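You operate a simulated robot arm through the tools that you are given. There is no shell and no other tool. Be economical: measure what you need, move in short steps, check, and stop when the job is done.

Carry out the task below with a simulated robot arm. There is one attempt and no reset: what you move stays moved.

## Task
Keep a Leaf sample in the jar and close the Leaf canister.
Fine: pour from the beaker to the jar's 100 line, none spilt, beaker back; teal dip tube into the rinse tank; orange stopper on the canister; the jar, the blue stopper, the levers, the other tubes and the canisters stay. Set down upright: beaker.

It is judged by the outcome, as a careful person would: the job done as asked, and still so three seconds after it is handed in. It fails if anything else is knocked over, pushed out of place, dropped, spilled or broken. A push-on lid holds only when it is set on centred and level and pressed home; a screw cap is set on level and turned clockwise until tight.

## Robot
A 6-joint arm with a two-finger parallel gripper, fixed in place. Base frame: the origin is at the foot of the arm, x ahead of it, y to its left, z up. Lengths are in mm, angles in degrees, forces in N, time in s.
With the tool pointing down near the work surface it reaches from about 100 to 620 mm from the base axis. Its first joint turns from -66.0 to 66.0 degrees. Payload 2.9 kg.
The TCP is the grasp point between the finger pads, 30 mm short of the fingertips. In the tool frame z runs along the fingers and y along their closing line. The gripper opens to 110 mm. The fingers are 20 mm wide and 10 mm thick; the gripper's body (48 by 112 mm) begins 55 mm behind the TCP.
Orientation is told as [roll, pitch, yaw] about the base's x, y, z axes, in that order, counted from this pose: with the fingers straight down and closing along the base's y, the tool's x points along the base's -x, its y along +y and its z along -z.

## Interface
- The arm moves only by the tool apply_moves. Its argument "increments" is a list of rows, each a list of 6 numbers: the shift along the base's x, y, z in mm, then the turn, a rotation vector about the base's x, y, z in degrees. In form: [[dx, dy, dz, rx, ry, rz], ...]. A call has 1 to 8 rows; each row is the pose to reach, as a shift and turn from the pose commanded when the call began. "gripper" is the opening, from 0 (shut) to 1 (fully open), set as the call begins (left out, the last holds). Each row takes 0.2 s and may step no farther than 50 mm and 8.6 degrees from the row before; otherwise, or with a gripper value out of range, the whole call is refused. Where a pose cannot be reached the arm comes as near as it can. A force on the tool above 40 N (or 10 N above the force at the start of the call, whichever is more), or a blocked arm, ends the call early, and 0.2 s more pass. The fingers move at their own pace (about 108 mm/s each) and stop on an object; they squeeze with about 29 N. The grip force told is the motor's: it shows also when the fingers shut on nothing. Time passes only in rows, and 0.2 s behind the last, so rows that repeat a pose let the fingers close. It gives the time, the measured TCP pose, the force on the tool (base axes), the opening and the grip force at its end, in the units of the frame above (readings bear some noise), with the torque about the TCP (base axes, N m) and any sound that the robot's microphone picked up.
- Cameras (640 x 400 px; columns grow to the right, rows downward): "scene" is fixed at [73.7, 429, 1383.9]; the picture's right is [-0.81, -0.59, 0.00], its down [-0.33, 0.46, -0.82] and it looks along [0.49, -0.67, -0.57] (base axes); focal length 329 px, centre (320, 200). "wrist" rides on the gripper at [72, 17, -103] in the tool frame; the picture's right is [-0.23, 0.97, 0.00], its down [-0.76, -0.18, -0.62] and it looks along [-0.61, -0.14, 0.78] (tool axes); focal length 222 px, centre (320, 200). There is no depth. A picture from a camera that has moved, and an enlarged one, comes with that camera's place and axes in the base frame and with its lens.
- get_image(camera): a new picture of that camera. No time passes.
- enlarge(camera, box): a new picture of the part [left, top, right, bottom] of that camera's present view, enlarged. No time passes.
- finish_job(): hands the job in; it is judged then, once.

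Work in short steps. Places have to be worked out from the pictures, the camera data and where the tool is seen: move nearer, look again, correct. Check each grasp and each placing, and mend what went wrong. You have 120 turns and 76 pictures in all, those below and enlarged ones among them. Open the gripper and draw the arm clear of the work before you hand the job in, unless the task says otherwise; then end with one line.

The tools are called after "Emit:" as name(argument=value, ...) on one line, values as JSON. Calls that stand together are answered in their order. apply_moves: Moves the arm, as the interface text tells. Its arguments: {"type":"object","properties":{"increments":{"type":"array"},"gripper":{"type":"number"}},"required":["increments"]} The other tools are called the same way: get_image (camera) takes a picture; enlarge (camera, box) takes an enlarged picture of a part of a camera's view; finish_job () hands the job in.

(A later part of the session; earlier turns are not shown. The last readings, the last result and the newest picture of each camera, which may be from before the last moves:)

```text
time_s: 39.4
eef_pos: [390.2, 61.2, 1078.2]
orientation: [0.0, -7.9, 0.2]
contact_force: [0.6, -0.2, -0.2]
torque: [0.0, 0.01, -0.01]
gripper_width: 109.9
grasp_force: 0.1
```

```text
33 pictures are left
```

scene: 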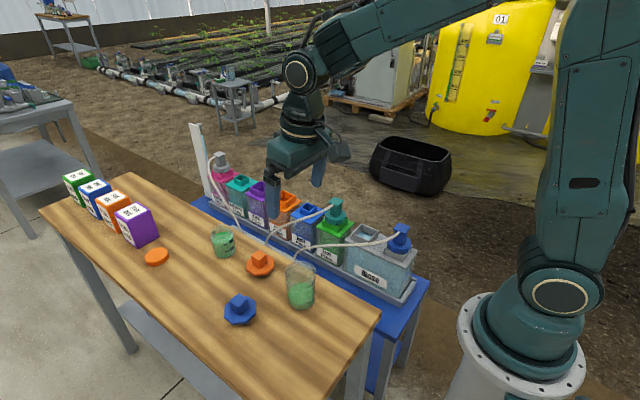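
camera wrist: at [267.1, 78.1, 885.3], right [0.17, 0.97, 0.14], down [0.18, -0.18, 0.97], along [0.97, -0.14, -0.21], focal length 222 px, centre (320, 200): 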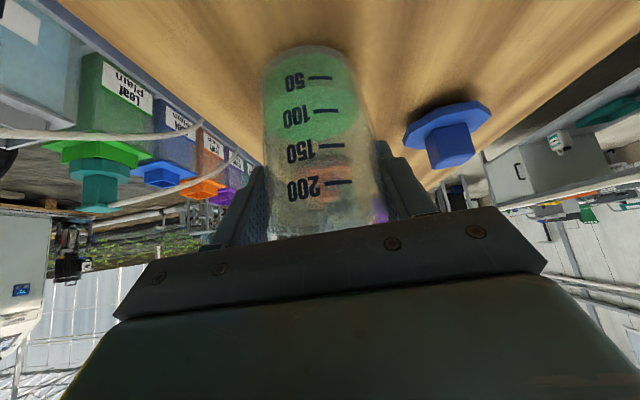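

Beaker is back upright in place. Now move over the canisters for a look at the teal tube.

Emit:
apply_moves(increments=[[0, -40, 0, 0, 4, 0], [0, -80, 0, 0, 7.9, 0], [0, -122, 0, 0, 7.9, 0], [0, -164, 0, 0, 7.9, 0], [0, -206, -10, 0, 7.9, 0], [0, -248, -20, 0, 7.9, 0], [5, -290, -30, 0, 7.9, 0], [10, -330, -50, 0, 7.9, 0]])

Emit:
get_image(camera="wrist")

Emit:
enlarge(camera="scene", box=[240, 180, 420, 300])

```text
time_s: 41.2
eef_pos: [398.8, -269.5, 1030.6]
orientation: [0.0, -0.1, 0.2]
contact_force: [-0.1, -0.5, -0.5]
torque: [0.04, -0.02, 0.01]
gripper_width: 110.2
grasp_force: 0.0
```

```text
32 pictures are left
camera wrist: at [327.0, -252.2, 1134.3], right [0.22, 0.97, 0.0], down [0.76, -0.18, 0.62], along [0.61, -0.14, -0.78], focal length 222 px, centre (320, 200)
```

wrist: 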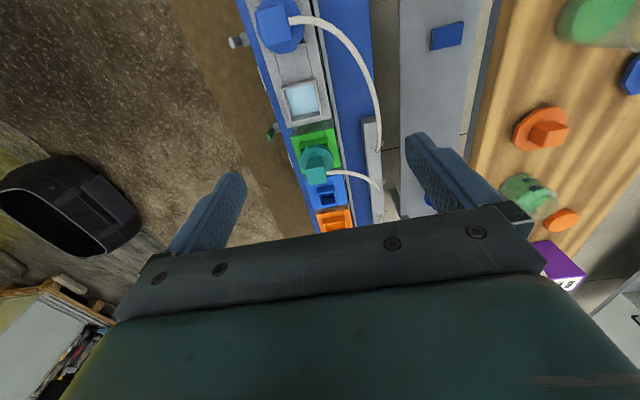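

```text
3.33 times, centred on (330, 240) of scene
camera zoom: at [73.7, 429.0, 1383.9], right [-0.81, -0.59, 0.0], down [-0.33, 0.46, -0.82], along [0.49, -0.67, -0.57], focal length 1098 px, centre (287, 67)
```

zoom: 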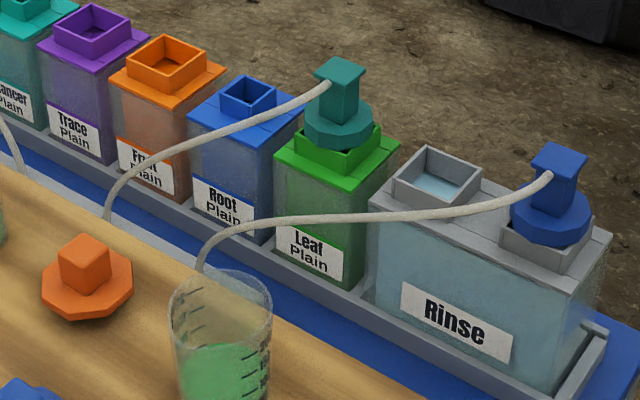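

Teal tube axis ≈(540,-308), handle top z≈768, row runs along x; its hose leaves toward +y, so I should grip across x. Rotate the gripper by +90° yaw while moving toward it, high up.

Emit:
apply_moves(increments=[[10, -4, 0, 0, 0, 8.5], [20, -8, 0, 0, 0, 17], [30, -12, 0, 0, 0, 25.5], [40, -16, 0, 0, 0, 34], [50, -20, 0, 0, 0, 42.5], [60, -24, 0, 0, 0, 51], [70, -28, 0, 0, 0, 59.5], [80, -32, 0, 0, 0, 68]])

Emit:
apply_moves(increments=[[10, 0, 0, 0, 0, 7], [20, 0, 0, 0, 0, 14], [30, 0, -10, 0, 0, 21.8], [40, 0, -20, 0, 0, 21.8]])

Emit:
get_image(camera="wrist")

```text
time_s: 43.0
eef_pos: [479.0, -301.0, 1028.6]
orientation: [0.1, -0.2, 68.4]
contact_force: [-0.2, -0.4, -0.2]
torque: [-0.03, 0.02, 0.01]
gripper_width: 110.1
grasp_force: 0.0
```

```text
time_s: 44.0
eef_pos: [519.0, -301.7, 1010.0]
orientation: [0.0, -0.1, 90.0]
contact_force: [-0.1, -0.3, 0.1]
torque: [-0.01, -0.02, -0.02]
gripper_width: 110.0
grasp_force: 0.1
```

```text
30 pictures are left
camera wrist: at [503.0, -373.7, 1112.9], right [-0.97, 0.23, 0.0], down [0.18, 0.76, 0.62], along [0.14, 0.61, -0.78], focal length 222 px, centre (320, 200)
```

wrist: 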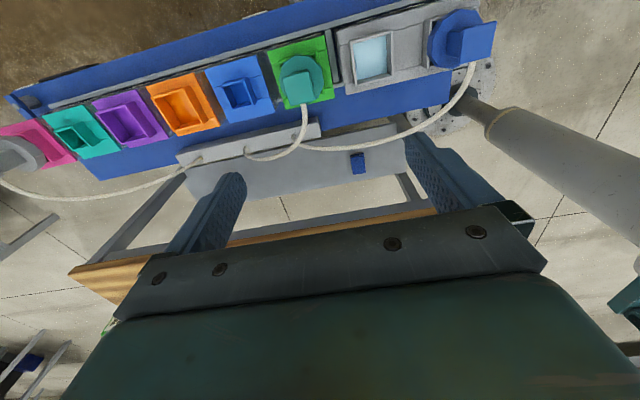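

Yaw works and the row is parallel to x. Enlarge on the Leaf/Rinse area.

Emit:
enlarge(camera="wrist", box=[230, 10, 430, 135])

```text
3.20 times, centred on (330, 72) of wrist
camera zoom: at [503.0, -373.7, 1112.9], right [-0.97, 0.23, 0.0], down [0.18, 0.76, 0.62], along [0.14, 0.61, -0.78], focal length 711 px, centre (288, 608)
```

zoom: 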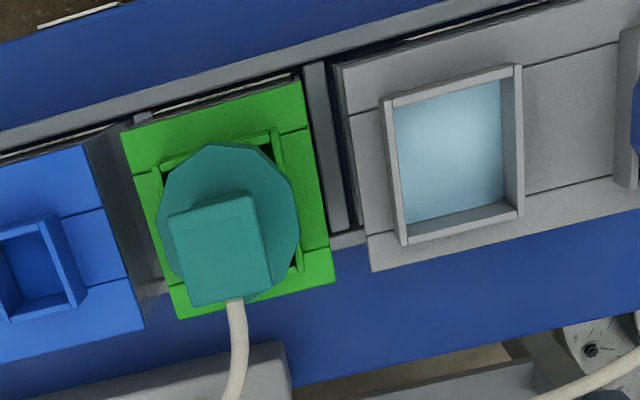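

Axis ≈(547,-312), handle top z≈777, flange top z≈715. I go above with a 15° tilt about x (for reach), fingertips staying above the handle.

Emit:
apply_moves(increments=[[8, -3, -30, -5, 0, 0], [16, -6, -60, -10, 0, 0], [24, -9, -90, -15, 0, 0], [28, -10, -130, -15, 0, 0], [28, -10, -170, -15, 0, 0]])

Emit:
get_image(camera="wrist")

Emit:
enlarge(camera="scene", box=[290, 170, 400, 245])

```text
time_s: 45.2
eef_pos: [546.9, -308.2, 838.7]
orientation: [-0.1, 14.9, 90.1]
contact_force: [0.1, -0.2, -0.8]
torque: [0.01, -0.05, 0.01]
gripper_width: 110.0
grasp_force: 0.0
```

```text
28 pictures are left
camera wrist: at [529.1, -351.1, 956.8], right [-0.97, 0.22, -0.06], down [0.18, 0.9, 0.41], along [0.14, 0.38, -0.91], focal length 222 px, centre (320, 200)
```

wrist: 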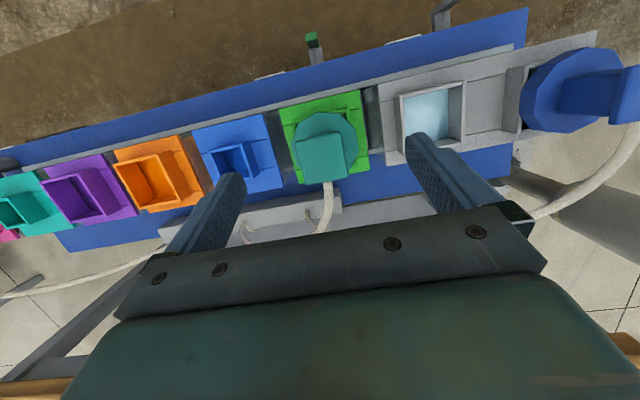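

```text
5.33 times, centred on (345, 208) of scene
camera zoom: at [73.7, 429.0, 1383.9], right [-0.81, -0.59, 0.0], down [-0.33, 0.46, -0.82], along [0.49, -0.67, -0.57], focal length 1757 px, centre (187, 160)
```

zoom: 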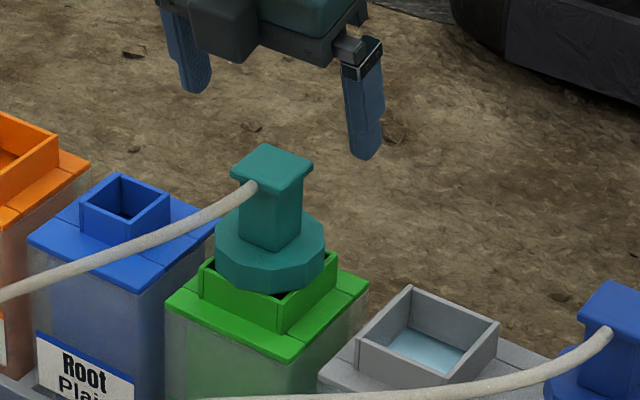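

Refined: axis ≈(547,-314); top plate ~36 mm wide at z 766–777, post narrower below. Descend to TCP z≈763 straddling the plate.

Emit:
apply_moves(increments=[[0, -3, -20, 0, 0, 0], [0, -6, -40, 0, 0, 0], [0, -6, -58, 0, 0, 0], [0, -6, -75, 0, 0, 0]])

Emit:
get_image(camera="wrist")

Emit:
enlarge(camera="scene", box=[290, 170, 400, 245])

```text
time_s: 46.2
eef_pos: [546.4, -317.0, 763.0]
orientation: [0.0, 14.8, 90.0]
contact_force: [0.6, 0.6, -0.3]
torque: [0.0, 0.0, 0.0]
gripper_width: 110.1
grasp_force: 0.1
```

```text
26 pictures are left
camera wrist: at [529.5, -359.6, 882.7], right [-0.97, 0.22, -0.06], down [0.18, 0.9, 0.41], along [0.14, 0.39, -0.91], focal length 222 px, centre (320, 200)
```

wrist: 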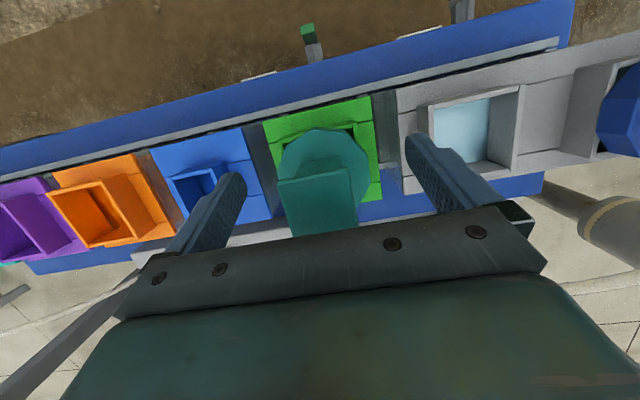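

```text
5.33 times, centred on (345, 208) of scene
camera zoom: at [73.7, 429.0, 1383.9], right [-0.81, -0.59, 0.0], down [-0.33, 0.46, -0.82], along [0.49, -0.67, -0.57], focal length 1757 px, centre (187, 160)
```

zoom: 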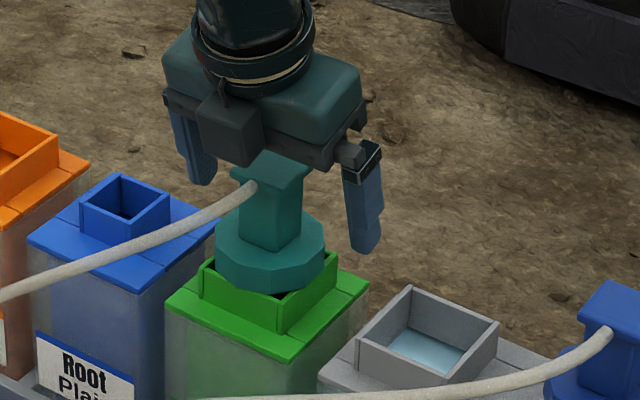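

Nearly centred. Close partially to ~50 mm to check clearance to each side.

Emit:
apply_moves(increments=[[0, 2, 0, 0, 0, 0], [0, 2, 0, 0, 0, 0], [0, 2, 0, 0, 0, 0]], gripper=0.44)

Emit:
enlarge(camera="wrist", box=[220, 100, 420, 240])

Emit:
enlarge(camera="scene", box=[310, 180, 370, 225])

```text
time_s: 47.0
eef_pos: [546.5, -314.0, 763.6]
orientation: [0.0, 14.8, 90.0]
contact_force: [0.1, -0.1, 0.3]
torque: [-0.03, 0.01, 0.01]
gripper_width: 48.6
grasp_force: 0.1
```

```text
2.86 times, centred on (320, 170) of wrist
camera zoom: at [529.7, -358.1, 882.9], right [-0.97, 0.22, -0.06], down [0.18, 0.9, 0.41], along [0.14, 0.39, -0.91], focal length 635 px, centre (320, 286)
```

zoom: 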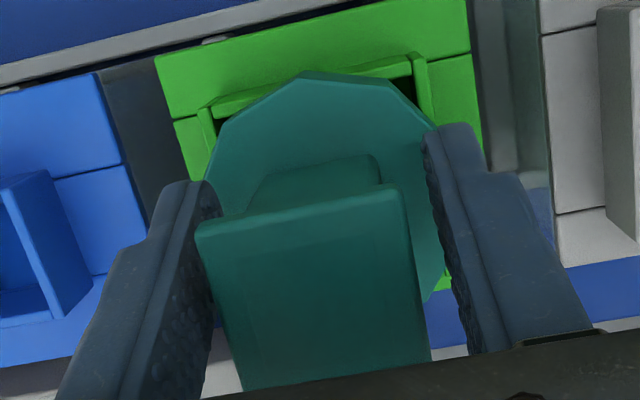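

```text
8.89 times, centred on (340, 202) of scene
camera zoom: at [73.7, 429.0, 1383.9], right [-0.81, -0.59, 0.0], down [-0.33, 0.46, -0.82], along [0.49, -0.67, -0.57], focal length 2928 px, centre (142, 178)
```

zoom: 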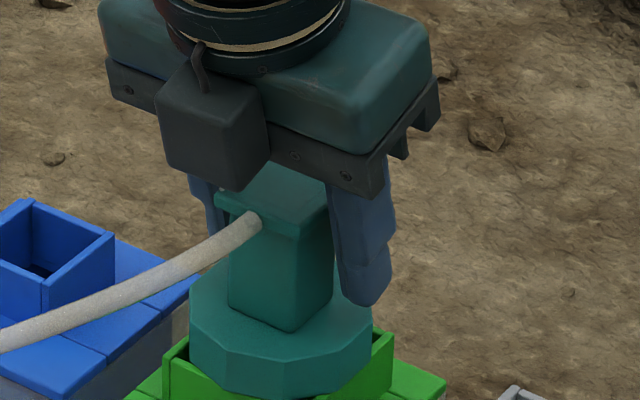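

The +x finger is nearly touching and ~6 mm free on the other side: shift +3 mm in x, then close.

Emit:
apply_moves(increments=[[3, 0, 0, 0, 0, 0], [3, 0, 0, 0, 0, 0]])

Emit:
apply_moves(increments=[[0, 0, 0, 0, 0, 0], [0, 0, 0, 0, 0, 0], [0, 0, 0, 0, 0, 0]], gripper=0.1)

```text
time_s: 47.6
eef_pos: [549.6, -314.5, 764.8]
orientation: [-0.1, 14.9, 90.0]
contact_force: [-0.5, 0.5, 0.7]
torque: [0.02, 0.01, -0.03]
gripper_width: 48.3
grasp_force: 0.0
```

```text
time_s: 48.4
eef_pos: [548.8, -316.3, 762.8]
orientation: [0.0, 14.8, 89.9]
contact_force: [2.2, 0.1, 0.9]
torque: [-0.02, -0.09, 0.0]
gripper_width: 37.2
grasp_force: 29.0
```

Gripped on the plate (37 mm). Lift straight up 40 mm and look.

Emit:
apply_moves(increments=[[0, 0, 4, 0, 0, 0], [0, 0, 10, 0, 0, 0], [0, 0, 20, 0, 0, 0], [0, 0, 30, 0, 0, 0], [0, 0, 40, 0, 0, 0]])

Emit:
enlarge(camera="scene", box=[250, 140, 420, 260])

```text
time_s: 49.6
eef_pos: [549.1, -314.8, 804.2]
orientation: [0.0, 14.9, 90.0]
contact_force: [0.0, 0.5, -1.6]
torque: [0.01, -0.04, 0.0]
gripper_width: 37.2
grasp_force: 28.7
```

```text
3.33 times, centred on (335, 200) of scene
camera zoom: at [73.7, 429.0, 1383.9], right [-0.81, -0.59, 0.0], down [-0.33, 0.46, -0.82], along [0.49, -0.67, -0.57], focal length 1098 px, centre (270, 200)
```

zoom: 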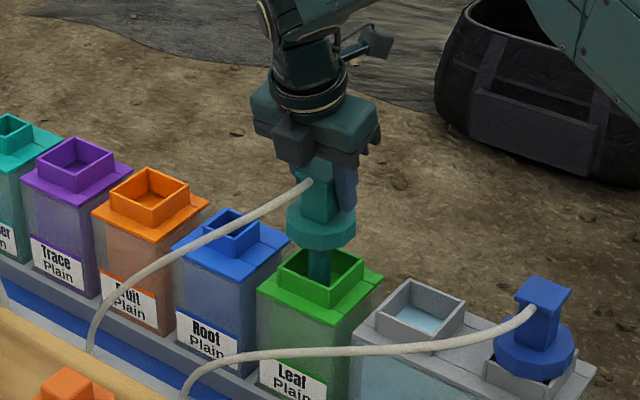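

Coming out cleanly. Lift another 90 mm.

Emit:
apply_moves(increments=[[0, 0, 15, 0, 0, 0], [0, 0, 30, 0, 0, 0], [0, 0, 45, 0, 0, 0], [0, 0, 60, 0, 0, 0], [0, 0, 75, 0, 0, 0], [0, 0, 90, 0, 0, 0]])

Emit:
enlarge(camera="scene", box=[250, 140, 420, 260])

```text
time_s: 51.0
eef_pos: [550.4, -314.2, 893.1]
orientation: [0.2, 14.9, 90.1]
contact_force: [0.9, 0.4, -1.3]
torque: [0.02, 0.0, -0.01]
gripper_width: 37.2
grasp_force: 29.0
```

```text
3.33 times, centred on (335, 200) of scene
camera zoom: at [73.7, 429.0, 1383.9], right [-0.81, -0.59, 0.0], down [-0.33, 0.46, -0.82], along [0.49, -0.67, -0.57], focal length 1098 px, centre (270, 200)
```

zoom: 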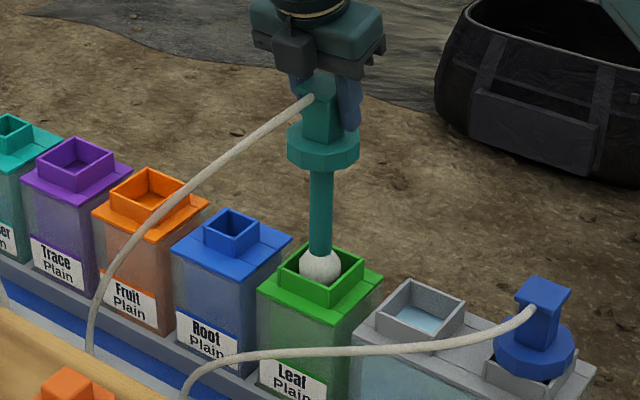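

A ball foot at the tube end (≈197 mm below TCP, 40 mm dia) is at the neck top. Lift to z≈950, then traverse to above the Rinse neck (≈x 438).

Emit:
apply_moves(increments=[[0, 0, 20, 0, 0, 0], [0, 0, 40, 0, 0, 0], [0, 0, 57, 0, 0, 0], [0, 0, 57, 0, 0, 0]])

Emit:
apply_moves(increments=[[-15, 0, 0, 0, 0, 0], [-35, 0, 0, 0, 0, 0], [-55, 0, 0, 0, 0, 0], [-75, 0, 0, 0, 0, 0], [-95, 0, 0, 0, 0, 0], [-108, 0, 0, 0, 0, 0], [-111, 0, 0, 0, 0, 0]])

Emit:
get_image(camera="wrist")

Emit:
enlarge(camera="scene", box=[290, 150, 430, 250])

```text
time_s: 52.0
eef_pos: [550.2, -313.5, 950.5]
orientation: [-0.1, 14.9, 90.0]
contact_force: [0.6, 0.5, -0.8]
torque: [-0.03, 0.03, 0.0]
gripper_width: 37.6
grasp_force: 28.7
```

```text
time_s: 53.6
eef_pos: [439.5, -314.8, 950.3]
orientation: [0.1, 15.0, 90.0]
contact_force: [0.3, 0.0, -1.2]
torque: [0.0, -0.01, 0.0]
gripper_width: 37.5
grasp_force: 28.9
```

```text
20 pictures are left
camera wrist: at [422.9, -358.3, 1069.4], right [-0.97, 0.22, -0.06], down [0.18, 0.9, 0.41], along [0.14, 0.38, -0.91], focal length 222 px, centre (320, 200)
```

wrist: 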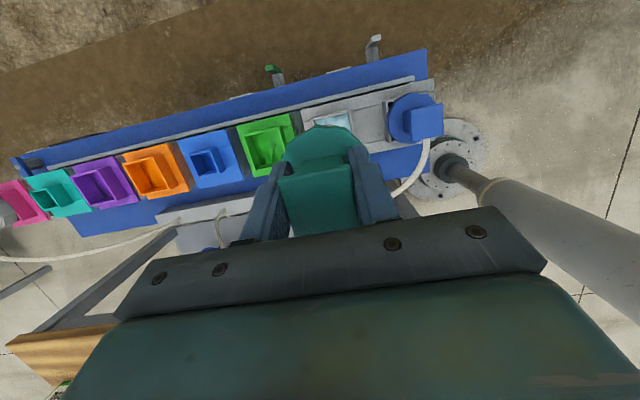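

```text
4.00 times, centred on (360, 200) of scene
camera zoom: at [73.7, 429.0, 1383.9], right [-0.81, -0.59, 0.0], down [-0.33, 0.46, -0.82], along [0.49, -0.67, -0.57], focal length 1318 px, centre (160, 200)
```

zoom: 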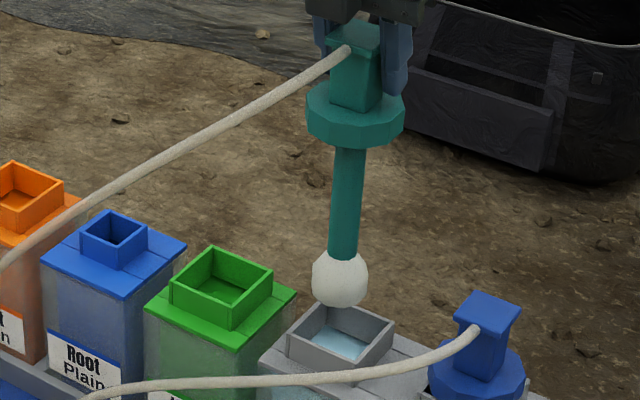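

Relative scene measurement puts the Rinse neck centre around x≈436. Shift −3 mm in x and lower 28 mm, then check ball vs. neck.

Emit:
apply_moves(increments=[[-1, 0, -8, 0, 0, 0], [-3, 0, -18, 0, 0, 0], [-3, 0, -28, 0, 0, 0], [-3, 0, -28, 0, 0, 0]])

Emit:
enlarge(camera="scene", box=[335, 210, 395, 252])

```text
time_s: 54.6
eef_pos: [436.5, -314.7, 922.9]
orientation: [0.1, 14.9, 90.0]
contact_force: [0.4, -0.3, -0.4]
torque: [-0.03, 0.0, -0.03]
gripper_width: 37.7
grasp_force: 28.8
```

```text
9.52 times, centred on (365, 231) of scene
camera zoom: at [73.7, 429.0, 1383.9], right [-0.81, -0.59, 0.0], down [-0.33, 0.46, -0.82], along [0.49, -0.67, -0.57], focal length 3138 px, centre (-109, -95)
```

zoom: 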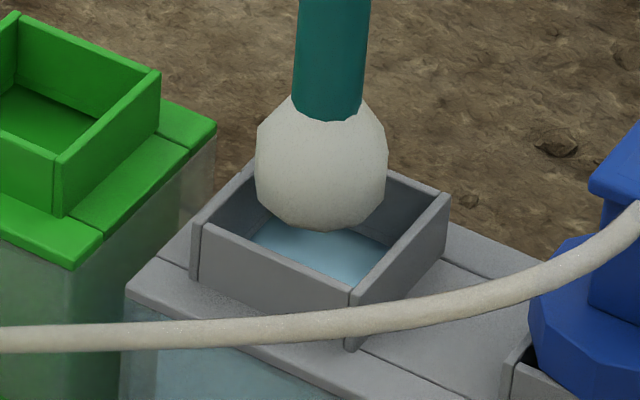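

Ball is nicely over the neck, ~2 mm toward +x. Shift −2 mm and lower 35 mm, checking forces.

Emit:
apply_moves(increments=[[-2, 0, -4, 0, 0, 0], [-2, 0, -12, 0, 0, 0], [-2, 0, -20, 0, 0, 0], [-2, 0, -28, 0, 0, 0], [-2, 0, -36, 0, 0, 0]])

Emit:
enlarge(camera="scene", box=[335, 205, 395, 252])

```text
time_s: 55.8
eef_pos: [435.0, -316.3, 886.3]
orientation: [0.0, 14.9, 90.0]
contact_force: [0.5, 0.7, 0.0]
torque: [-0.03, -0.02, -0.02]
gripper_width: 37.7
grasp_force: 29.0
```

```text
8.51 times, centred on (365, 228) of scene
camera zoom: at [73.7, 429.0, 1383.9], right [-0.81, -0.59, 0.0], down [-0.33, 0.46, -0.82], along [0.49, -0.67, -0.57], focal length 2804 px, centre (-63, -43)
```

zoom: 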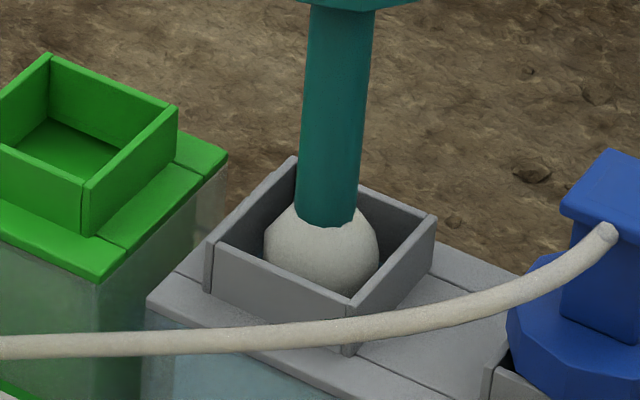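

Inside the neck, centred. Continue down toward seating height.

Emit:
apply_moves(increments=[[0, 0, -15, 0, 0, 0], [0, 0, -32, 0, 0, 0], [0, 0, -50, 0, 0, 0], [0, 0, -68, 0, 0, 0], [0, 0, -86, 0, 0, 0], [0, 0, -102, 0, 0, 0], [0, 0, -112, 0, 0, 0]])

Emit:
enlarge(camera="scene", box=[310, 180, 410, 255])

```text
time_s: 57.4
eef_pos: [434.2, -316.2, 774.5]
orientation: [0.0, 14.8, 90.1]
contact_force: [0.4, -0.6, -0.2]
torque: [-0.01, -0.04, 0.0]
gripper_width: 37.5
grasp_force: 29.6
```

```text
5.33 times, centred on (360, 218) of scene
camera zoom: at [73.7, 429.0, 1383.9], right [-0.81, -0.59, 0.0], down [-0.33, 0.46, -0.82], along [0.49, -0.67, -0.57], focal length 1757 px, centre (107, 107)
```

zoom: 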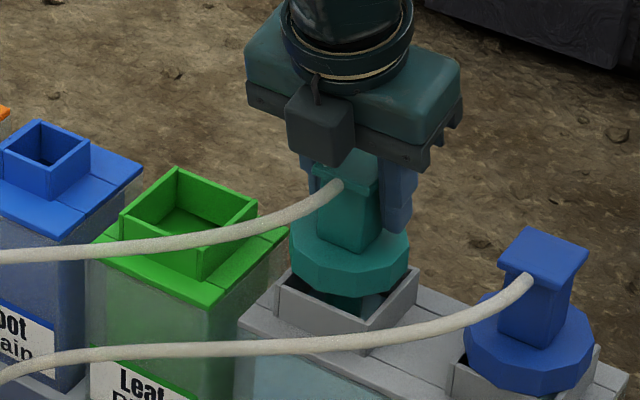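

Nearly seated. Lower in 2 mm steps until contact.

Emit:
apply_moves(increments=[[0, 0, -2, 0, 0, 0], [0, 0, -4, 0, 0, 0], [0, 0, -6, 0, 0, 0], [0, 0, -8, 0, 0, 0], [0, 0, -10, 0, 0, 0], [0, 0, -12, 0, 0, 0]])

```text
time_s: 58.8
eef_pos: [433.9, -315.7, 763.2]
orientation: [0.0, 15.2, 90.0]
contact_force: [-4.7, 1.8, 12.8]
torque: [0.31, -0.13, 0.1]
gripper_width: 37.4
grasp_force: 29.6
```

Seated at the same height (763) as it was in the Leaf canister. Open modestly to 58 mm and rise.

Emit:
apply_moves(increments=[[0, 0, 0.5, 0, 0, 0], [0, 0, 0.5, 0, 0, 0], [0, 0, 0.5, 0, 0, 0]], gripper=0.53)

Emit:
apply_moves(increments=[[0, 0, 15, 0, 0, 0], [0, 0, 40, 0, 0, 0], [0, 0, 80, 0, 0, 0], [0, 0, 130, 0, 0, 0], [0, 10, 180, 5, 0, 0], [0, 20, 230, 10, 0, 0], [10, 40, 270, 15, 0, 0]])

Emit:
get_image(camera="scene")

```text
time_s: 59.6
eef_pos: [434.3, -315.4, 762.9]
orientation: [0.1, 14.9, 90.0]
contact_force: [-0.6, -0.6, 0.1]
torque: [-0.04, 0.01, 0.03]
gripper_width: 58.1
grasp_force: 0.0
```

```text
refused: row 5 steps farther than a row can; nothing moved
```

```text
15 pictures are left
```

scene: 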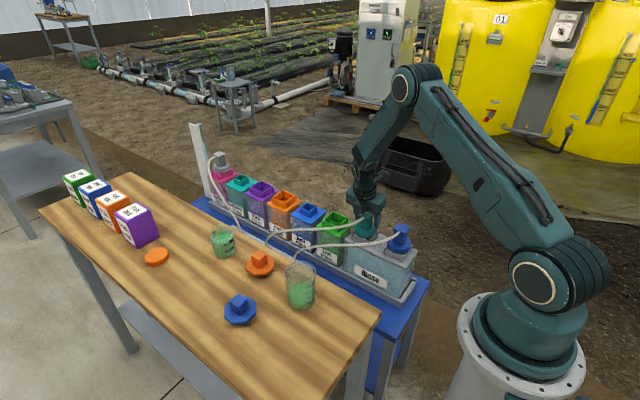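

Released cleanly; now rise straight and then travel toward the orange stopper at a safe height.

Emit:
apply_moves(increments=[[0, 0, 15, 0, 0, 0], [0, 0, 40, 0, 0, 0], [0, 0, 80, 0, 0, 0], [0, 0, 125, 0, 0, 0], [0, 0, 170, 0, 0, 0], [10, 25, 205, 0, 0, 0], [22, 60, 225, 0, 0, 0], [34, 100, 225, 0, 0, 0]])

Emit:
apply_moves(increments=[[10, 40, 0, 0, 0, 0], [20, 80, 0, 0, 0, 0], [30, 120, 0, 0, 0, 0], [40, 160, -10, 0, 0, 0], [50, 200, -20, 0, 0, 0], [61, 225, -30, 0, 0, 0]], gripper=0.8)

Emit:
get_image(camera="wrist")

```text
time_s: 61.4
eef_pos: [469.2, -214.5, 985.8]
orientation: [0.0, 14.8, 89.8]
contact_force: [-0.3, 0.4, -0.7]
torque: [-0.01, 0.03, -0.03]
gripper_width: 58.5
grasp_force: 0.0
```

```text
time_s: 62.8
eef_pos: [530.6, 11.0, 960.6]
orientation: [0.0, 14.9, 90.0]
contact_force: [0.2, 0.7, 0.1]
torque: [-0.02, -0.05, -0.02]
gripper_width: 87.9
grasp_force: 0.1
```

```text
14 pictures are left
camera wrist: at [513.7, -32.0, 1079.1], right [-0.97, 0.22, -0.06], down [0.18, 0.9, 0.41], along [0.14, 0.38, -0.91], focal length 222 px, centre (320, 200)
```

wrist: 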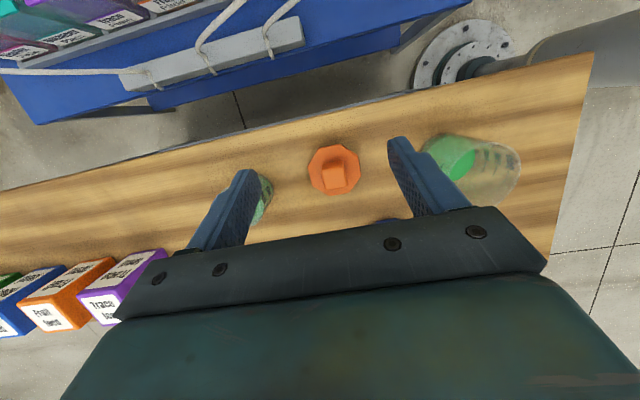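

Enlarge the orange stopper for its yaw and place.

Emit:
enlarge(camera="wrist", box=[285, 125, 385, 210])

```text
4.71 times, centred on (335, 168) of wrist
camera zoom: at [513.7, -32.0, 1079.1], right [-0.97, 0.22, -0.06], down [0.18, 0.9, 0.41], along [0.14, 0.38, -0.91], focal length 1045 px, centre (249, 353)
```

zoom: 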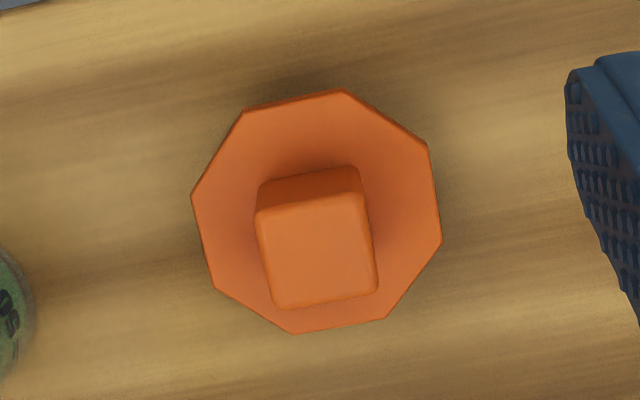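

Knob is square with the x-axis (28 mm), centre ≈(531,50), top z≈827, flange top ≈793. Descend to TCP z≈832 with fingers either side.

Emit:
apply_moves(increments=[[0, 20, -30, 0, 0, 0], [0.5, 40, -60, 0, 0, 0], [0.5, 43.5, -90, 0, 0, 0], [0.5, 43.5, -115, 0, 0, 0], [0.5, 43.5, -128, 0, 0, 0]])

Emit:
apply_moves(increments=[[0, 0, 0, 0, 0, 0], [0, 0, 0, 0, 0, 0]], gripper=0.42)

Emit:
enlarge(camera="wrist", box=[220, 90, 420, 240])

```text
time_s: 64.0
eef_pos: [528.3, 53.0, 828.8]
orientation: [0.0, 14.9, 90.0]
contact_force: [-0.6, -0.3, 0.6]
torque: [0.01, -0.02, 0.02]
gripper_width: 87.9
grasp_force: 0.0
```

```text
time_s: 64.6
eef_pos: [529.8, 53.4, 830.2]
orientation: [0.0, 14.9, 90.0]
contact_force: [-0.5, 0.1, -0.1]
torque: [0.02, -0.04, -0.01]
gripper_width: 64.6
grasp_force: 29.1
```

```text
2.67 times, centred on (320, 165) of wrist
camera zoom: at [512.5, 9.8, 949.3], right [-0.97, 0.22, -0.06], down [0.18, 0.9, 0.41], along [0.14, 0.39, -0.91], focal length 592 px, centre (320, 293)
```

zoom: 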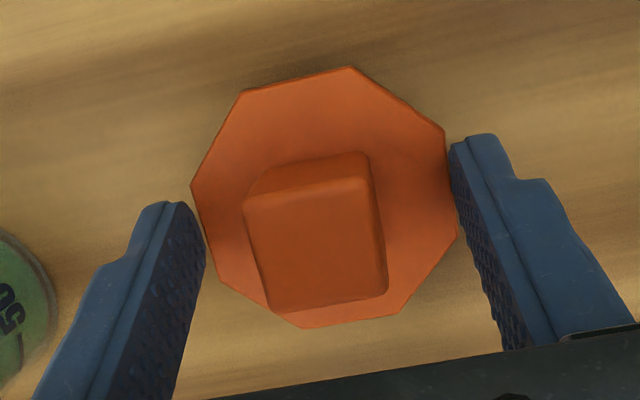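

The fingertips closed on the flange (65 mm) — it sits higher than I judged (flange top ≈806, knob top ≈840). Open, raise 15 mm and close on the knob.

Emit:
apply_moves(increments=[[0, 0, 0, 0, 0, 0], [0, 0, 0, 0, 0, 0], [0, -1, 8, 0, 0, 0], [0, -2.5, 15, 0, 0, 0]], gripper=0.8)

Emit:
apply_moves(increments=[[0, 0, 0, 0, 0, 0], [0, 0, 0, 0, 0, 0], [0, 0, 0, 0, 0, 0], [0, 0, 0, 0, 0, 0]], gripper=0.1)

Emit:
enlarge(camera="wrist", box=[220, 90, 420, 240])

```text
time_s: 65.6
eef_pos: [530.0, 51.9, 844.3]
orientation: [-0.1, 15.0, 90.1]
contact_force: [0.0, 0.5, -0.4]
torque: [-0.01, -0.01, 0.0]
gripper_width: 88.1
grasp_force: 0.0
```

```text
time_s: 66.6
eef_pos: [528.8, 51.8, 845.9]
orientation: [0.0, 14.9, 90.0]
contact_force: [0.1, -0.3, -0.1]
torque: [0.0, 0.02, 0.01]
gripper_width: 26.7
grasp_force: 29.4
```

```text
2.67 times, centred on (320, 165) of wrist
camera zoom: at [513.0, 7.9, 964.6], right [-0.97, 0.22, -0.06], down [0.18, 0.9, 0.41], along [0.14, 0.39, -0.91], focal length 592 px, centre (320, 293)
```

zoom: 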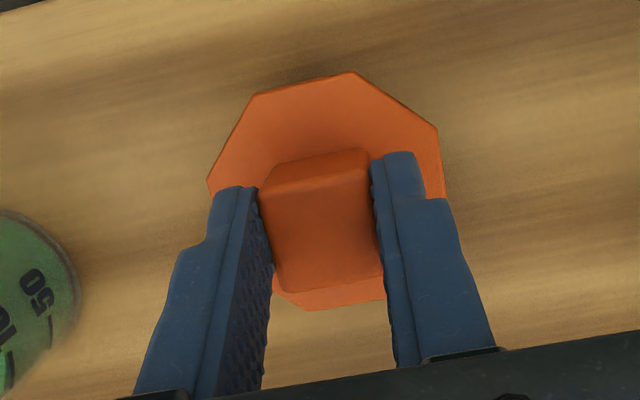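

Knob gripped (26.7 mm), squared. Lift and carry over toward the Leaf canister.

Emit:
apply_moves(increments=[[0, 0, 10, 0, 0, 0], [0, 0, 30, 0, 0, 0], [0, 0, 60, 0, 0, 0], [0, -10, 85, 0, 0, 0], [2, -35, 95, 0, 0, 0], [4, -70, 95, 0, 0, 0], [6, -105, 95, 0, 0, 0], [8, -140, 95, 0, 0, 0]])

Emit:
apply_moves(increments=[[2, -35, 0, 0, 0, 0], [4, -70, -10, 0, 0, 0], [6, -105, -25, 0, 0, 0], [8, -140, -45, 0, 0, 0], [10, -175, -65, 0, 0, 0], [11.5, -205, -85, 0, 0, 0], [11.5, -220, -100, 0, 0, 0]])

Emit:
enlarge(camera="wrist", box=[220, 60, 420, 240])

Emit:
enlarge(camera="scene", box=[300, 170, 385, 245])

```text
time_s: 68.4
eef_pos: [538.5, -88.8, 938.1]
orientation: [0.0, 14.9, 90.0]
contact_force: [0.1, -0.2, 0.6]
torque: [0.03, -0.01, -0.01]
gripper_width: 26.5
grasp_force: 28.9
```

```text
time_s: 70.0
eef_pos: [550.0, -309.0, 840.0]
orientation: [0.0, 14.8, 90.0]
contact_force: [-0.1, 0.5, -0.7]
torque: [0.01, -0.01, -0.03]
gripper_width: 26.9
grasp_force: 29.2
```

```text
2.22 times, centred on (320, 150) of wrist
camera zoom: at [532.7, -352.1, 959.5], right [-0.97, 0.22, -0.06], down [0.18, 0.9, 0.41], along [0.14, 0.39, -0.91], focal length 494 px, centre (320, 311)
```

zoom: 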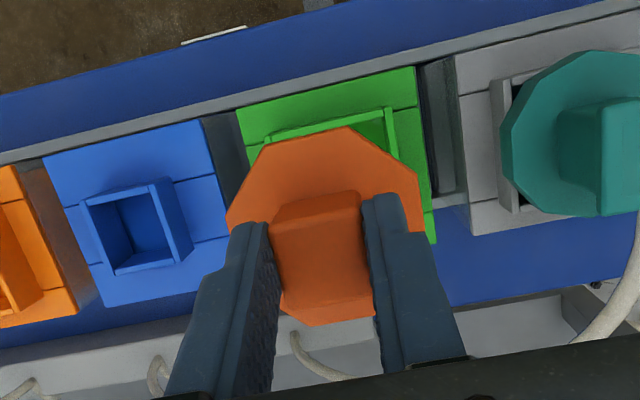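

```text
5.33 times, centred on (342, 208) of scene
camera zoom: at [73.7, 429.0, 1383.9], right [-0.81, -0.59, 0.0], down [-0.33, 0.46, -0.82], along [0.49, -0.67, -0.57], focal length 1757 px, centre (200, 160)
```

zoom: 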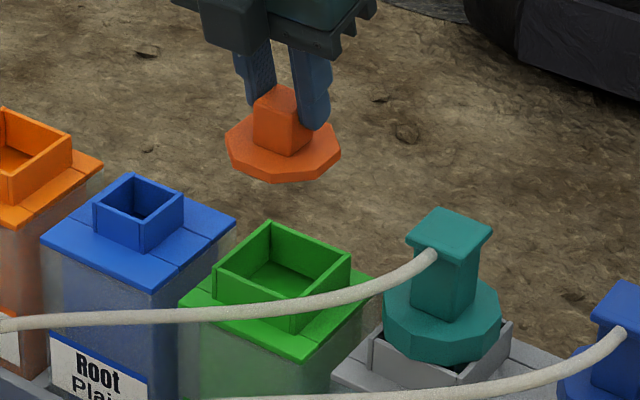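

Stopper over the Leaf neck, hose clear on the +y side. Lower until the plug is just above the neck and re-check alignment.

Emit:
apply_moves(increments=[[-0.7, -1, -15, 0, 0, 0], [-0.7, -2, -32, 0, 0, 0], [-0.7, -2, -48, 0, 0, 0], [-0.7, -2, -60, 0, 0, 0], [-0.7, -2, -60, 0, 0, 0]])

Emit:
enlarge(camera="scene", box=[318, 190, 363, 235])

Emit:
enlarge(camera="wrist", box=[220, 60, 420, 240])

```text
time_s: 71.2
eef_pos: [548.8, -312.4, 779.8]
orientation: [-0.1, 14.9, 90.0]
contact_force: [-0.4, -1.1, 0.4]
torque: [0.02, -0.01, 0.01]
gripper_width: 26.8
grasp_force: 28.5
```

```text
8.89 times, centred on (340, 212) of scene
camera zoom: at [73.7, 429.0, 1383.9], right [-0.81, -0.59, 0.0], down [-0.33, 0.46, -0.82], along [0.49, -0.67, -0.57], focal length 2928 px, centre (138, 89)
```

zoom: 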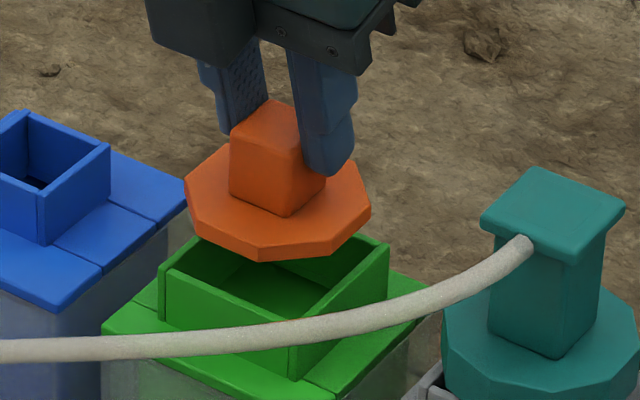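

```text
2.22 times, centred on (320, 150) of wrist
camera zoom: at [531.8, -354.7, 898.5], right [-0.97, 0.22, -0.06], down [0.18, 0.9, 0.41], along [0.14, 0.39, -0.91], focal length 494 px, centre (320, 311)
```

zoom: 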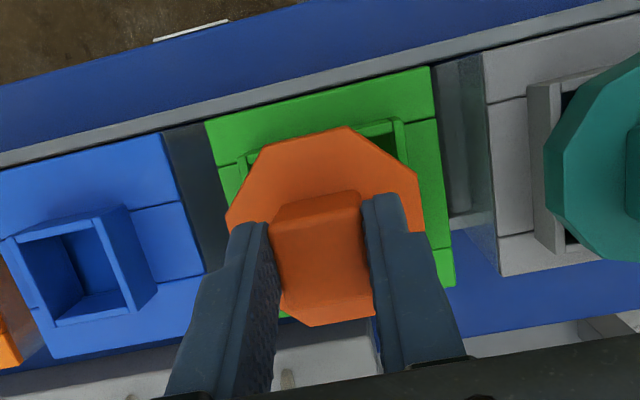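

Scene alignment shows flange and neck centres agreeing within ~1–2 mm. Lower gently in 2 mm steps, feeling for contact.

Emit:
apply_moves(increments=[[0, -0.7, -2, 0, 0, 0], [0, -0.7, -4, 0, 0, 0], [0, -0.7, -6, 0, 0, 0], [0, -0.7, -8, 0, 0, 0], [0, -0.7, -10, 0, 0, 0]])

```text
time_s: 72.4
eef_pos: [549.2, -311.9, 771.3]
orientation: [0.0, 14.9, 90.0]
contact_force: [0.3, 0.3, -0.6]
torque: [0.02, 0.03, -0.02]
gripper_width: 26.6
grasp_force: 28.9
```

No contact yet at z≈770; continue.

Emit:
apply_moves(increments=[[0, 0, -2, 0, 0, 0], [0, 0, -4, 0, 0, 0], [0, 0, -6, 0, 0, 0], [0, 0, -8, 0, 0, 0]])

```text
time_s: 73.4
eef_pos: [549.1, -311.9, 761.3]
orientation: [0.0, 14.8, 90.0]
contact_force: [-0.5, -0.3, -1.0]
torque: [0.03, -0.03, -0.02]
gripper_width: 26.7
grasp_force: 28.8
```

Still free; continue slowly.

Emit:
apply_moves(increments=[[0, 0, -2, 0, 0, 0], [0, 0, -4, 0, 0, 0], [0, 0, -6, 0, 0, 0], [0, 0, -8, 0, 0, 0]])

Emit:
enlarge(camera="scene", box=[318, 195, 363, 235])

```text
time_s: 74.4
eef_pos: [551.1, -312.7, 758.0]
orientation: [-0.4, 15.1, 89.7]
contact_force: [-5.8, 4.6, 26.4]
torque: [0.01, 0.26, 0.01]
gripper_width: 27.0
grasp_force: 28.9
```

```text
10.00 times, centred on (340, 215) of scene
camera zoom: at [73.1, 429.3, 1383.8], right [-0.81, -0.59, 0.0], down [-0.33, 0.46, -0.82], along [0.49, -0.67, -0.57], focal length 3294 px, centre (115, 50)
```

zoom: 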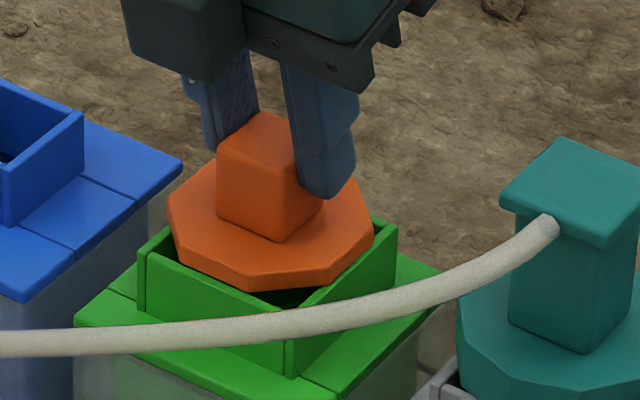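

Contact at z≈758 consistent with the plug inside and the flange on the rim. Press further while gripped.

Emit:
apply_moves(increments=[[0, 0, -1.5, 0, 0, 0], [0, 0, -3, 0, 0, 0], [0, 0, -3, 0, 0, 0]])

```text
time_s: 75.2
eef_pos: [549.6, -313.6, 754.2]
orientation: [-0.3, 15.1, 89.7]
contact_force: [-0.2, -4.7, 25.7]
torque: [-0.4, 0.19, 0.01]
gripper_width: 26.9
grasp_force: 29.4
```

It moved down ~4 mm more under load. Press again.

Emit:
apply_moves(increments=[[0, 0, -1.5, 0, 0, 0], [0, 0, -3, 0, 0, 0], [0, 0, -3, 0, 0, 0]])

Emit:
enlarge(camera="scene", box=[318, 195, 363, 235])

```text
time_s: 76.0
eef_pos: [550.1, -311.7, 750.5]
orientation: [-0.3, 15.0, 89.8]
contact_force: [-1.0, -6.7, 26.1]
torque: [-0.31, 0.12, 0.01]
gripper_width: 26.8
grasp_force: 28.9
```

```text
10.00 times, centred on (340, 215) of scene
camera zoom: at [73.2, 429.1, 1383.9], right [-0.81, -0.59, 0.0], down [-0.33, 0.46, -0.82], along [0.49, -0.67, -0.57], focal length 3294 px, centre (115, 50)
```

zoom: 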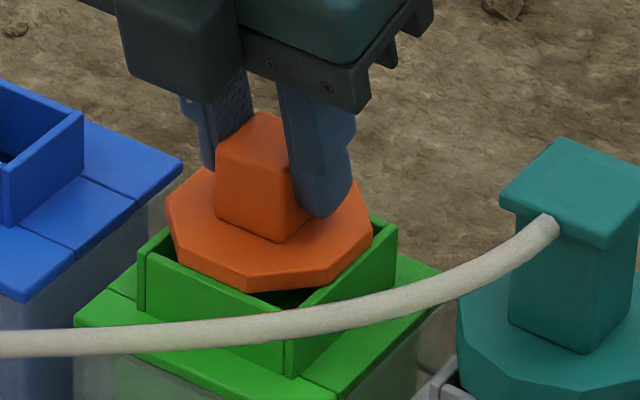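

The fingers just slip on the knob at ~26 N, so I'll release, close the fingers and press the knob from above.

Emit:
apply_moves(increments=[[0, 0, 3, 0, 0, 0], [0, 0, 3, 0, 0, 0], [0, 0, 3, 0, 0, 0]], gripper=0.5)

Emit:
apply_moves(increments=[[0, 0, 12, 0, 0, 0], [0, 0, 30, 0, 0, 0], [0, -3, 48, 0, 0, 0], [0, -6, 52, 0, 0, 0]])

Emit:
apply_moves(increments=[[0, 0, 0, 0, 0, 0], [0, 0, 0, 0, 0, 0], [0, 0, 0, 0, 0, 0]], gripper=0.0)

Emit:
enlarge(camera="scene", box=[318, 190, 366, 235])

```text
time_s: 76.8
eef_pos: [548.3, -310.9, 749.3]
orientation: [0.1, 14.8, 90.0]
contact_force: [0.3, 0.1, 0.2]
torque: [-0.03, 0.0, 0.0]
gripper_width: 54.9
grasp_force: 0.0
```

```text
time_s: 77.8
eef_pos: [548.2, -317.8, 801.3]
orientation: [0.0, 14.9, 89.9]
contact_force: [0.5, 0.1, 0.5]
torque: [0.0, 0.04, 0.0]
gripper_width: 54.9
grasp_force: 0.0
```

```text
time_s: 78.6
eef_pos: [548.6, -318.0, 802.5]
orientation: [-0.1, 14.9, 90.0]
contact_force: [-0.4, 0.9, 0.3]
torque: [-0.02, -0.03, 0.01]
gripper_width: 0.0
grasp_force: 28.6
```

```text
8.89 times, centred on (342, 212) of scene
camera zoom: at [73.7, 429.0, 1383.9], right [-0.81, -0.59, 0.0], down [-0.33, 0.46, -0.82], along [0.49, -0.67, -0.57], focal length 2928 px, centre (124, 89)
```

zoom: 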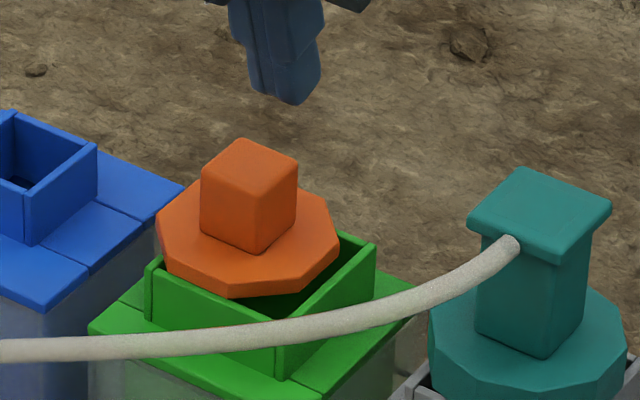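

The stopper looks off-centre by several mm after release. Move the fingers up and aside (+y) to inspect with the wrist camera.

Emit:
apply_moves(increments=[[0, 10, 15, 0, 0, 0], [0, 25, 30, 0, 0, 0], [0, 30, 30, 0, 0, 0], [0, 30, 30, 0, 0, 0]])

Emit:
enlarge(camera="wrist", box=[265, 75, 395, 175])

```text
time_s: 79.6
eef_pos: [548.6, -287.5, 831.9]
orientation: [0.0, 14.9, 89.9]
contact_force: [0.5, -0.7, 0.2]
torque: [-0.02, 0.01, 0.02]
gripper_width: 0.0
grasp_force: 29.1
```

```text
4.00 times, centred on (330, 125) of wrist
camera zoom: at [531.6, -330.6, 951.6], right [-0.97, 0.22, -0.06], down [0.18, 0.9, 0.41], along [0.14, 0.38, -0.91], focal length 888 px, centre (280, 500)
```

zoom: 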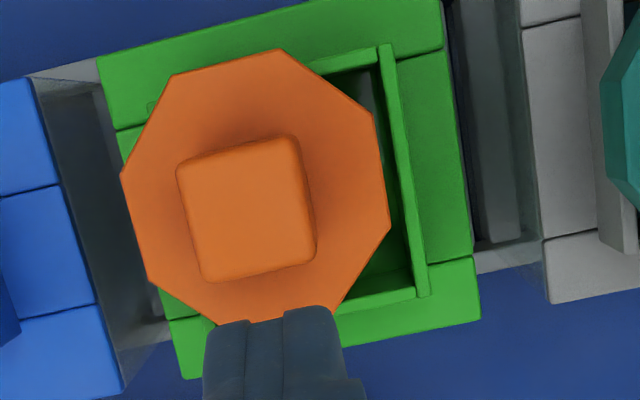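

The stopper sits level but ~6 mm too far in +x. I'll regrip the knob (which recentres it), lift it slightly and re-seat it.

Emit:
apply_moves(increments=[[0, -12, 0, 0, 0, 0], [0, -24.5, 0, 0, 0, 0], [2, -24.5, -20, 0, 0, 0], [4, -24.5, -40, 0, 0, 0], [5, -24.5, -58, 0, 0, 0], [5, -24.5, -68, 0, 0, 0]], gripper=0.55)

Emit:
apply_moves(increments=[[0, 0, 0, 0, 0, 0], [0, 0, 0, 0, 0, 0], [0, 0, 0, 0, 0, 0]], gripper=0.1)

```text
time_s: 81.0
eef_pos: [553.8, -311.5, 765.3]
orientation: [0.0, 14.9, 90.0]
contact_force: [0.5, 0.2, 0.1]
torque: [-0.01, -0.02, -0.03]
gripper_width: 60.6
grasp_force: 0.0
```

```text
time_s: 81.8
eef_pos: [553.3, -312.1, 765.0]
orientation: [0.0, 14.8, 90.0]
contact_force: [-0.2, 0.0, -0.4]
torque: [-0.01, -0.02, 0.0]
gripper_width: 26.7
grasp_force: 28.8
```

Gripped. Lift a little, watching for any resistance.

Emit:
apply_moves(increments=[[0, 0, 3, 0, 0, 0], [0, 0, 10, 0, 0, 0], [0, 0, 20, 0, 0, 0]])

Emit:
apply_moves(increments=[[-3, 0, 0, 0, 0, 0], [-5.5, 0.5, 0, 0, 0, 0], [-5.5, 0.5, 0, 0, 0, 0], [-5.5, 0.5, 0, 0, 0, 0]])

Emit:
enlarge(camera="wrist", box=[225, 70, 425, 200])

```text
time_s: 82.6
eef_pos: [552.1, -312.0, 785.0]
orientation: [0.1, 14.9, 90.0]
contact_force: [0.1, 0.9, 0.4]
torque: [0.01, 0.02, 0.0]
gripper_width: 26.7
grasp_force: 28.8
```

```text
time_s: 83.6
eef_pos: [549.4, -311.9, 785.6]
orientation: [-0.1, 14.9, 90.0]
contact_force: [0.0, -0.2, 0.1]
torque: [0.03, 0.05, -0.01]
gripper_width: 26.8
grasp_force: 28.6
```

```text
3.08 times, centred on (325, 135) of wrist
camera zoom: at [531.4, -354.6, 904.5], right [-0.97, 0.22, -0.06], down [0.18, 0.9, 0.41], along [0.14, 0.38, -0.91], focal length 684 px, centre (305, 400)
```

zoom: 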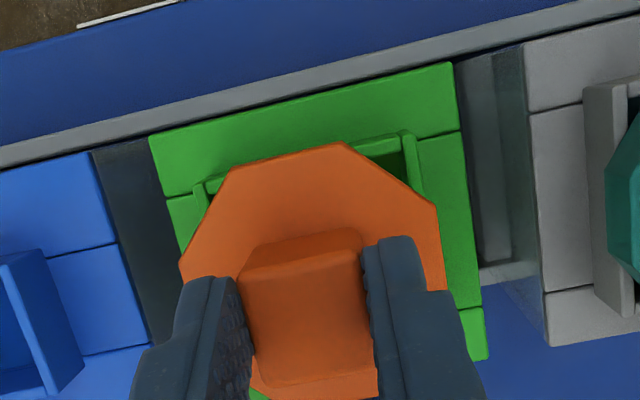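

Relative measurement: neck centre ≈(547.6,−311.5), stopper ≈(548,−313.6). Shift y +1.8, x −0.4, and lower to z≈763.

Emit:
apply_moves(increments=[[-0.4, 1.8, -5, 0, 0, 0], [-0.4, 1.8, -12, 0, 0, 0], [-0.4, 1.8, -18, 0, 0, 0], [-0.4, 1.8, -21, 0, 0, 0]])

Emit:
apply_moves(increments=[[0, 0, -1, 0, 0, 0], [0, 0, -2, 0, 0, 0], [0, 0, -3, 0, 0, 0]])

```text
time_s: 84.6
eef_pos: [547.7, -309.1, 765.3]
orientation: [0.0, 14.9, 89.9]
contact_force: [-2.9, 3.2, 10.2]
torque: [0.19, 0.25, -0.01]
gripper_width: 26.6
grasp_force: 28.8
```

```text
time_s: 85.4
eef_pos: [549.5, -311.5, 764.3]
orientation: [-0.1, 15.2, 89.9]
contact_force: [-4.8, 3.3, 25.9]
torque: [-0.06, 0.22, -0.02]
gripper_width: 26.6
grasp_force: 29.2
```

Contact recurs at the same height (~765) as where it rested off-centre. I do a tactile test: raise 2 mm and slide in +x to see whether the plug is confined by the neck.

Emit:
apply_moves(increments=[[0, 0, 4, 0, 0, 0], [2, 0, 4.5, 0, 0, 0], [4, 0, 4.5, 0, 0, 0], [6, 0, 4.5, 0, 0, 0]])

Emit:
apply_moves(increments=[[2, 0, 0, 0, 0, 0], [4, 0, 0, 0, 0, 0], [6, 0, 0, 0, 0, 0]])

```text
time_s: 86.4
eef_pos: [553.6, -310.8, 764.9]
orientation: [0.0, 14.9, 90.2]
contact_force: [-0.4, -0.2, 0.9]
torque: [-0.04, 0.03, -0.04]
gripper_width: 26.7
grasp_force: 29.4
```

```text
time_s: 87.2
eef_pos: [560.1, -310.8, 766.4]
orientation: [0.0, 14.9, 90.0]
contact_force: [0.6, -0.1, 0.1]
torque: [-0.01, -0.01, 0.01]
gripper_width: 26.5
grasp_force: 29.2
```

No lateral confinement, so the plug is resting on the rim — a fine alignment search is needed. From all measurements the neck centre is at (547.6,−310.9); I return there (y +0.6) and press lightly.

Emit:
apply_moves(increments=[[-4, 0.3, 2, 0, 0, 0], [-8, 0.6, 2, 0, 0, 0], [-12, 0.6, 2, 0, 0, 0], [-12, 0.6, 0, 0, 0, 0], [-12, 0.6, -2, 0, 0, 0], [-12, 0.6, -2, 0, 0, 0]])

```text
time_s: 88.6
eef_pos: [548.2, -309.9, 762.7]
orientation: [0.0, 15.0, 89.9]
contact_force: [-1.6, 0.3, 5.0]
torque: [-0.04, 0.08, -0.03]
gripper_width: 26.6
grasp_force: 29.3
```

5 N at z≈763. Lower slightly more to gauge if it enters.

Emit:
apply_moves(increments=[[0, 0, -1, 0, 0, 0], [0, 0, -2, 0, 0, 0], [0, 0, -2, 0, 0, 0]])

```text
time_s: 89.4
eef_pos: [548.4, -309.5, 762.7]
orientation: [-0.1, 15.2, 89.8]
contact_force: [-4.2, 2.7, 28.2]
torque: [-0.04, 0.16, -0.02]
gripper_width: 26.7
grasp_force: 29.0
```

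Pressure is central (torques small), suggesting even support. Re-test confinement: raise ~3.5 mm and slide only +4 mm in x.

Emit:
apply_moves(increments=[[0, 0, 3.5, 0, 0, 0], [1, 0, 3.5, 0, 0, 0], [2.5, 0, 3.5, 0, 0, 0], [4, 0, 3.5, 0, 0, 0]])

```text
time_s: 90.4
eef_pos: [550.8, -308.1, 763.4]
orientation: [0.2, 14.8, 90.2]
contact_force: [-0.6, -0.2, 1.9]
torque: [-0.05, 0.0, -0.05]
gripper_width: 26.7
grasp_force: 28.9
```

Slight readings; continue +4 mm more.

Emit:
apply_moves(increments=[[2, 0, 0, 0, 0, 0], [4, 0, 0, 0, 0, 0], [4, 0, 0, 0, 0, 0]])

```text
time_s: 91.2
eef_pos: [554.9, -308.5, 765.8]
orientation: [0.1, 14.9, 90.0]
contact_force: [1.1, 0.1, -0.1]
torque: [-0.02, -0.03, -0.01]
gripper_width: 26.5
grasp_force: 28.7
```

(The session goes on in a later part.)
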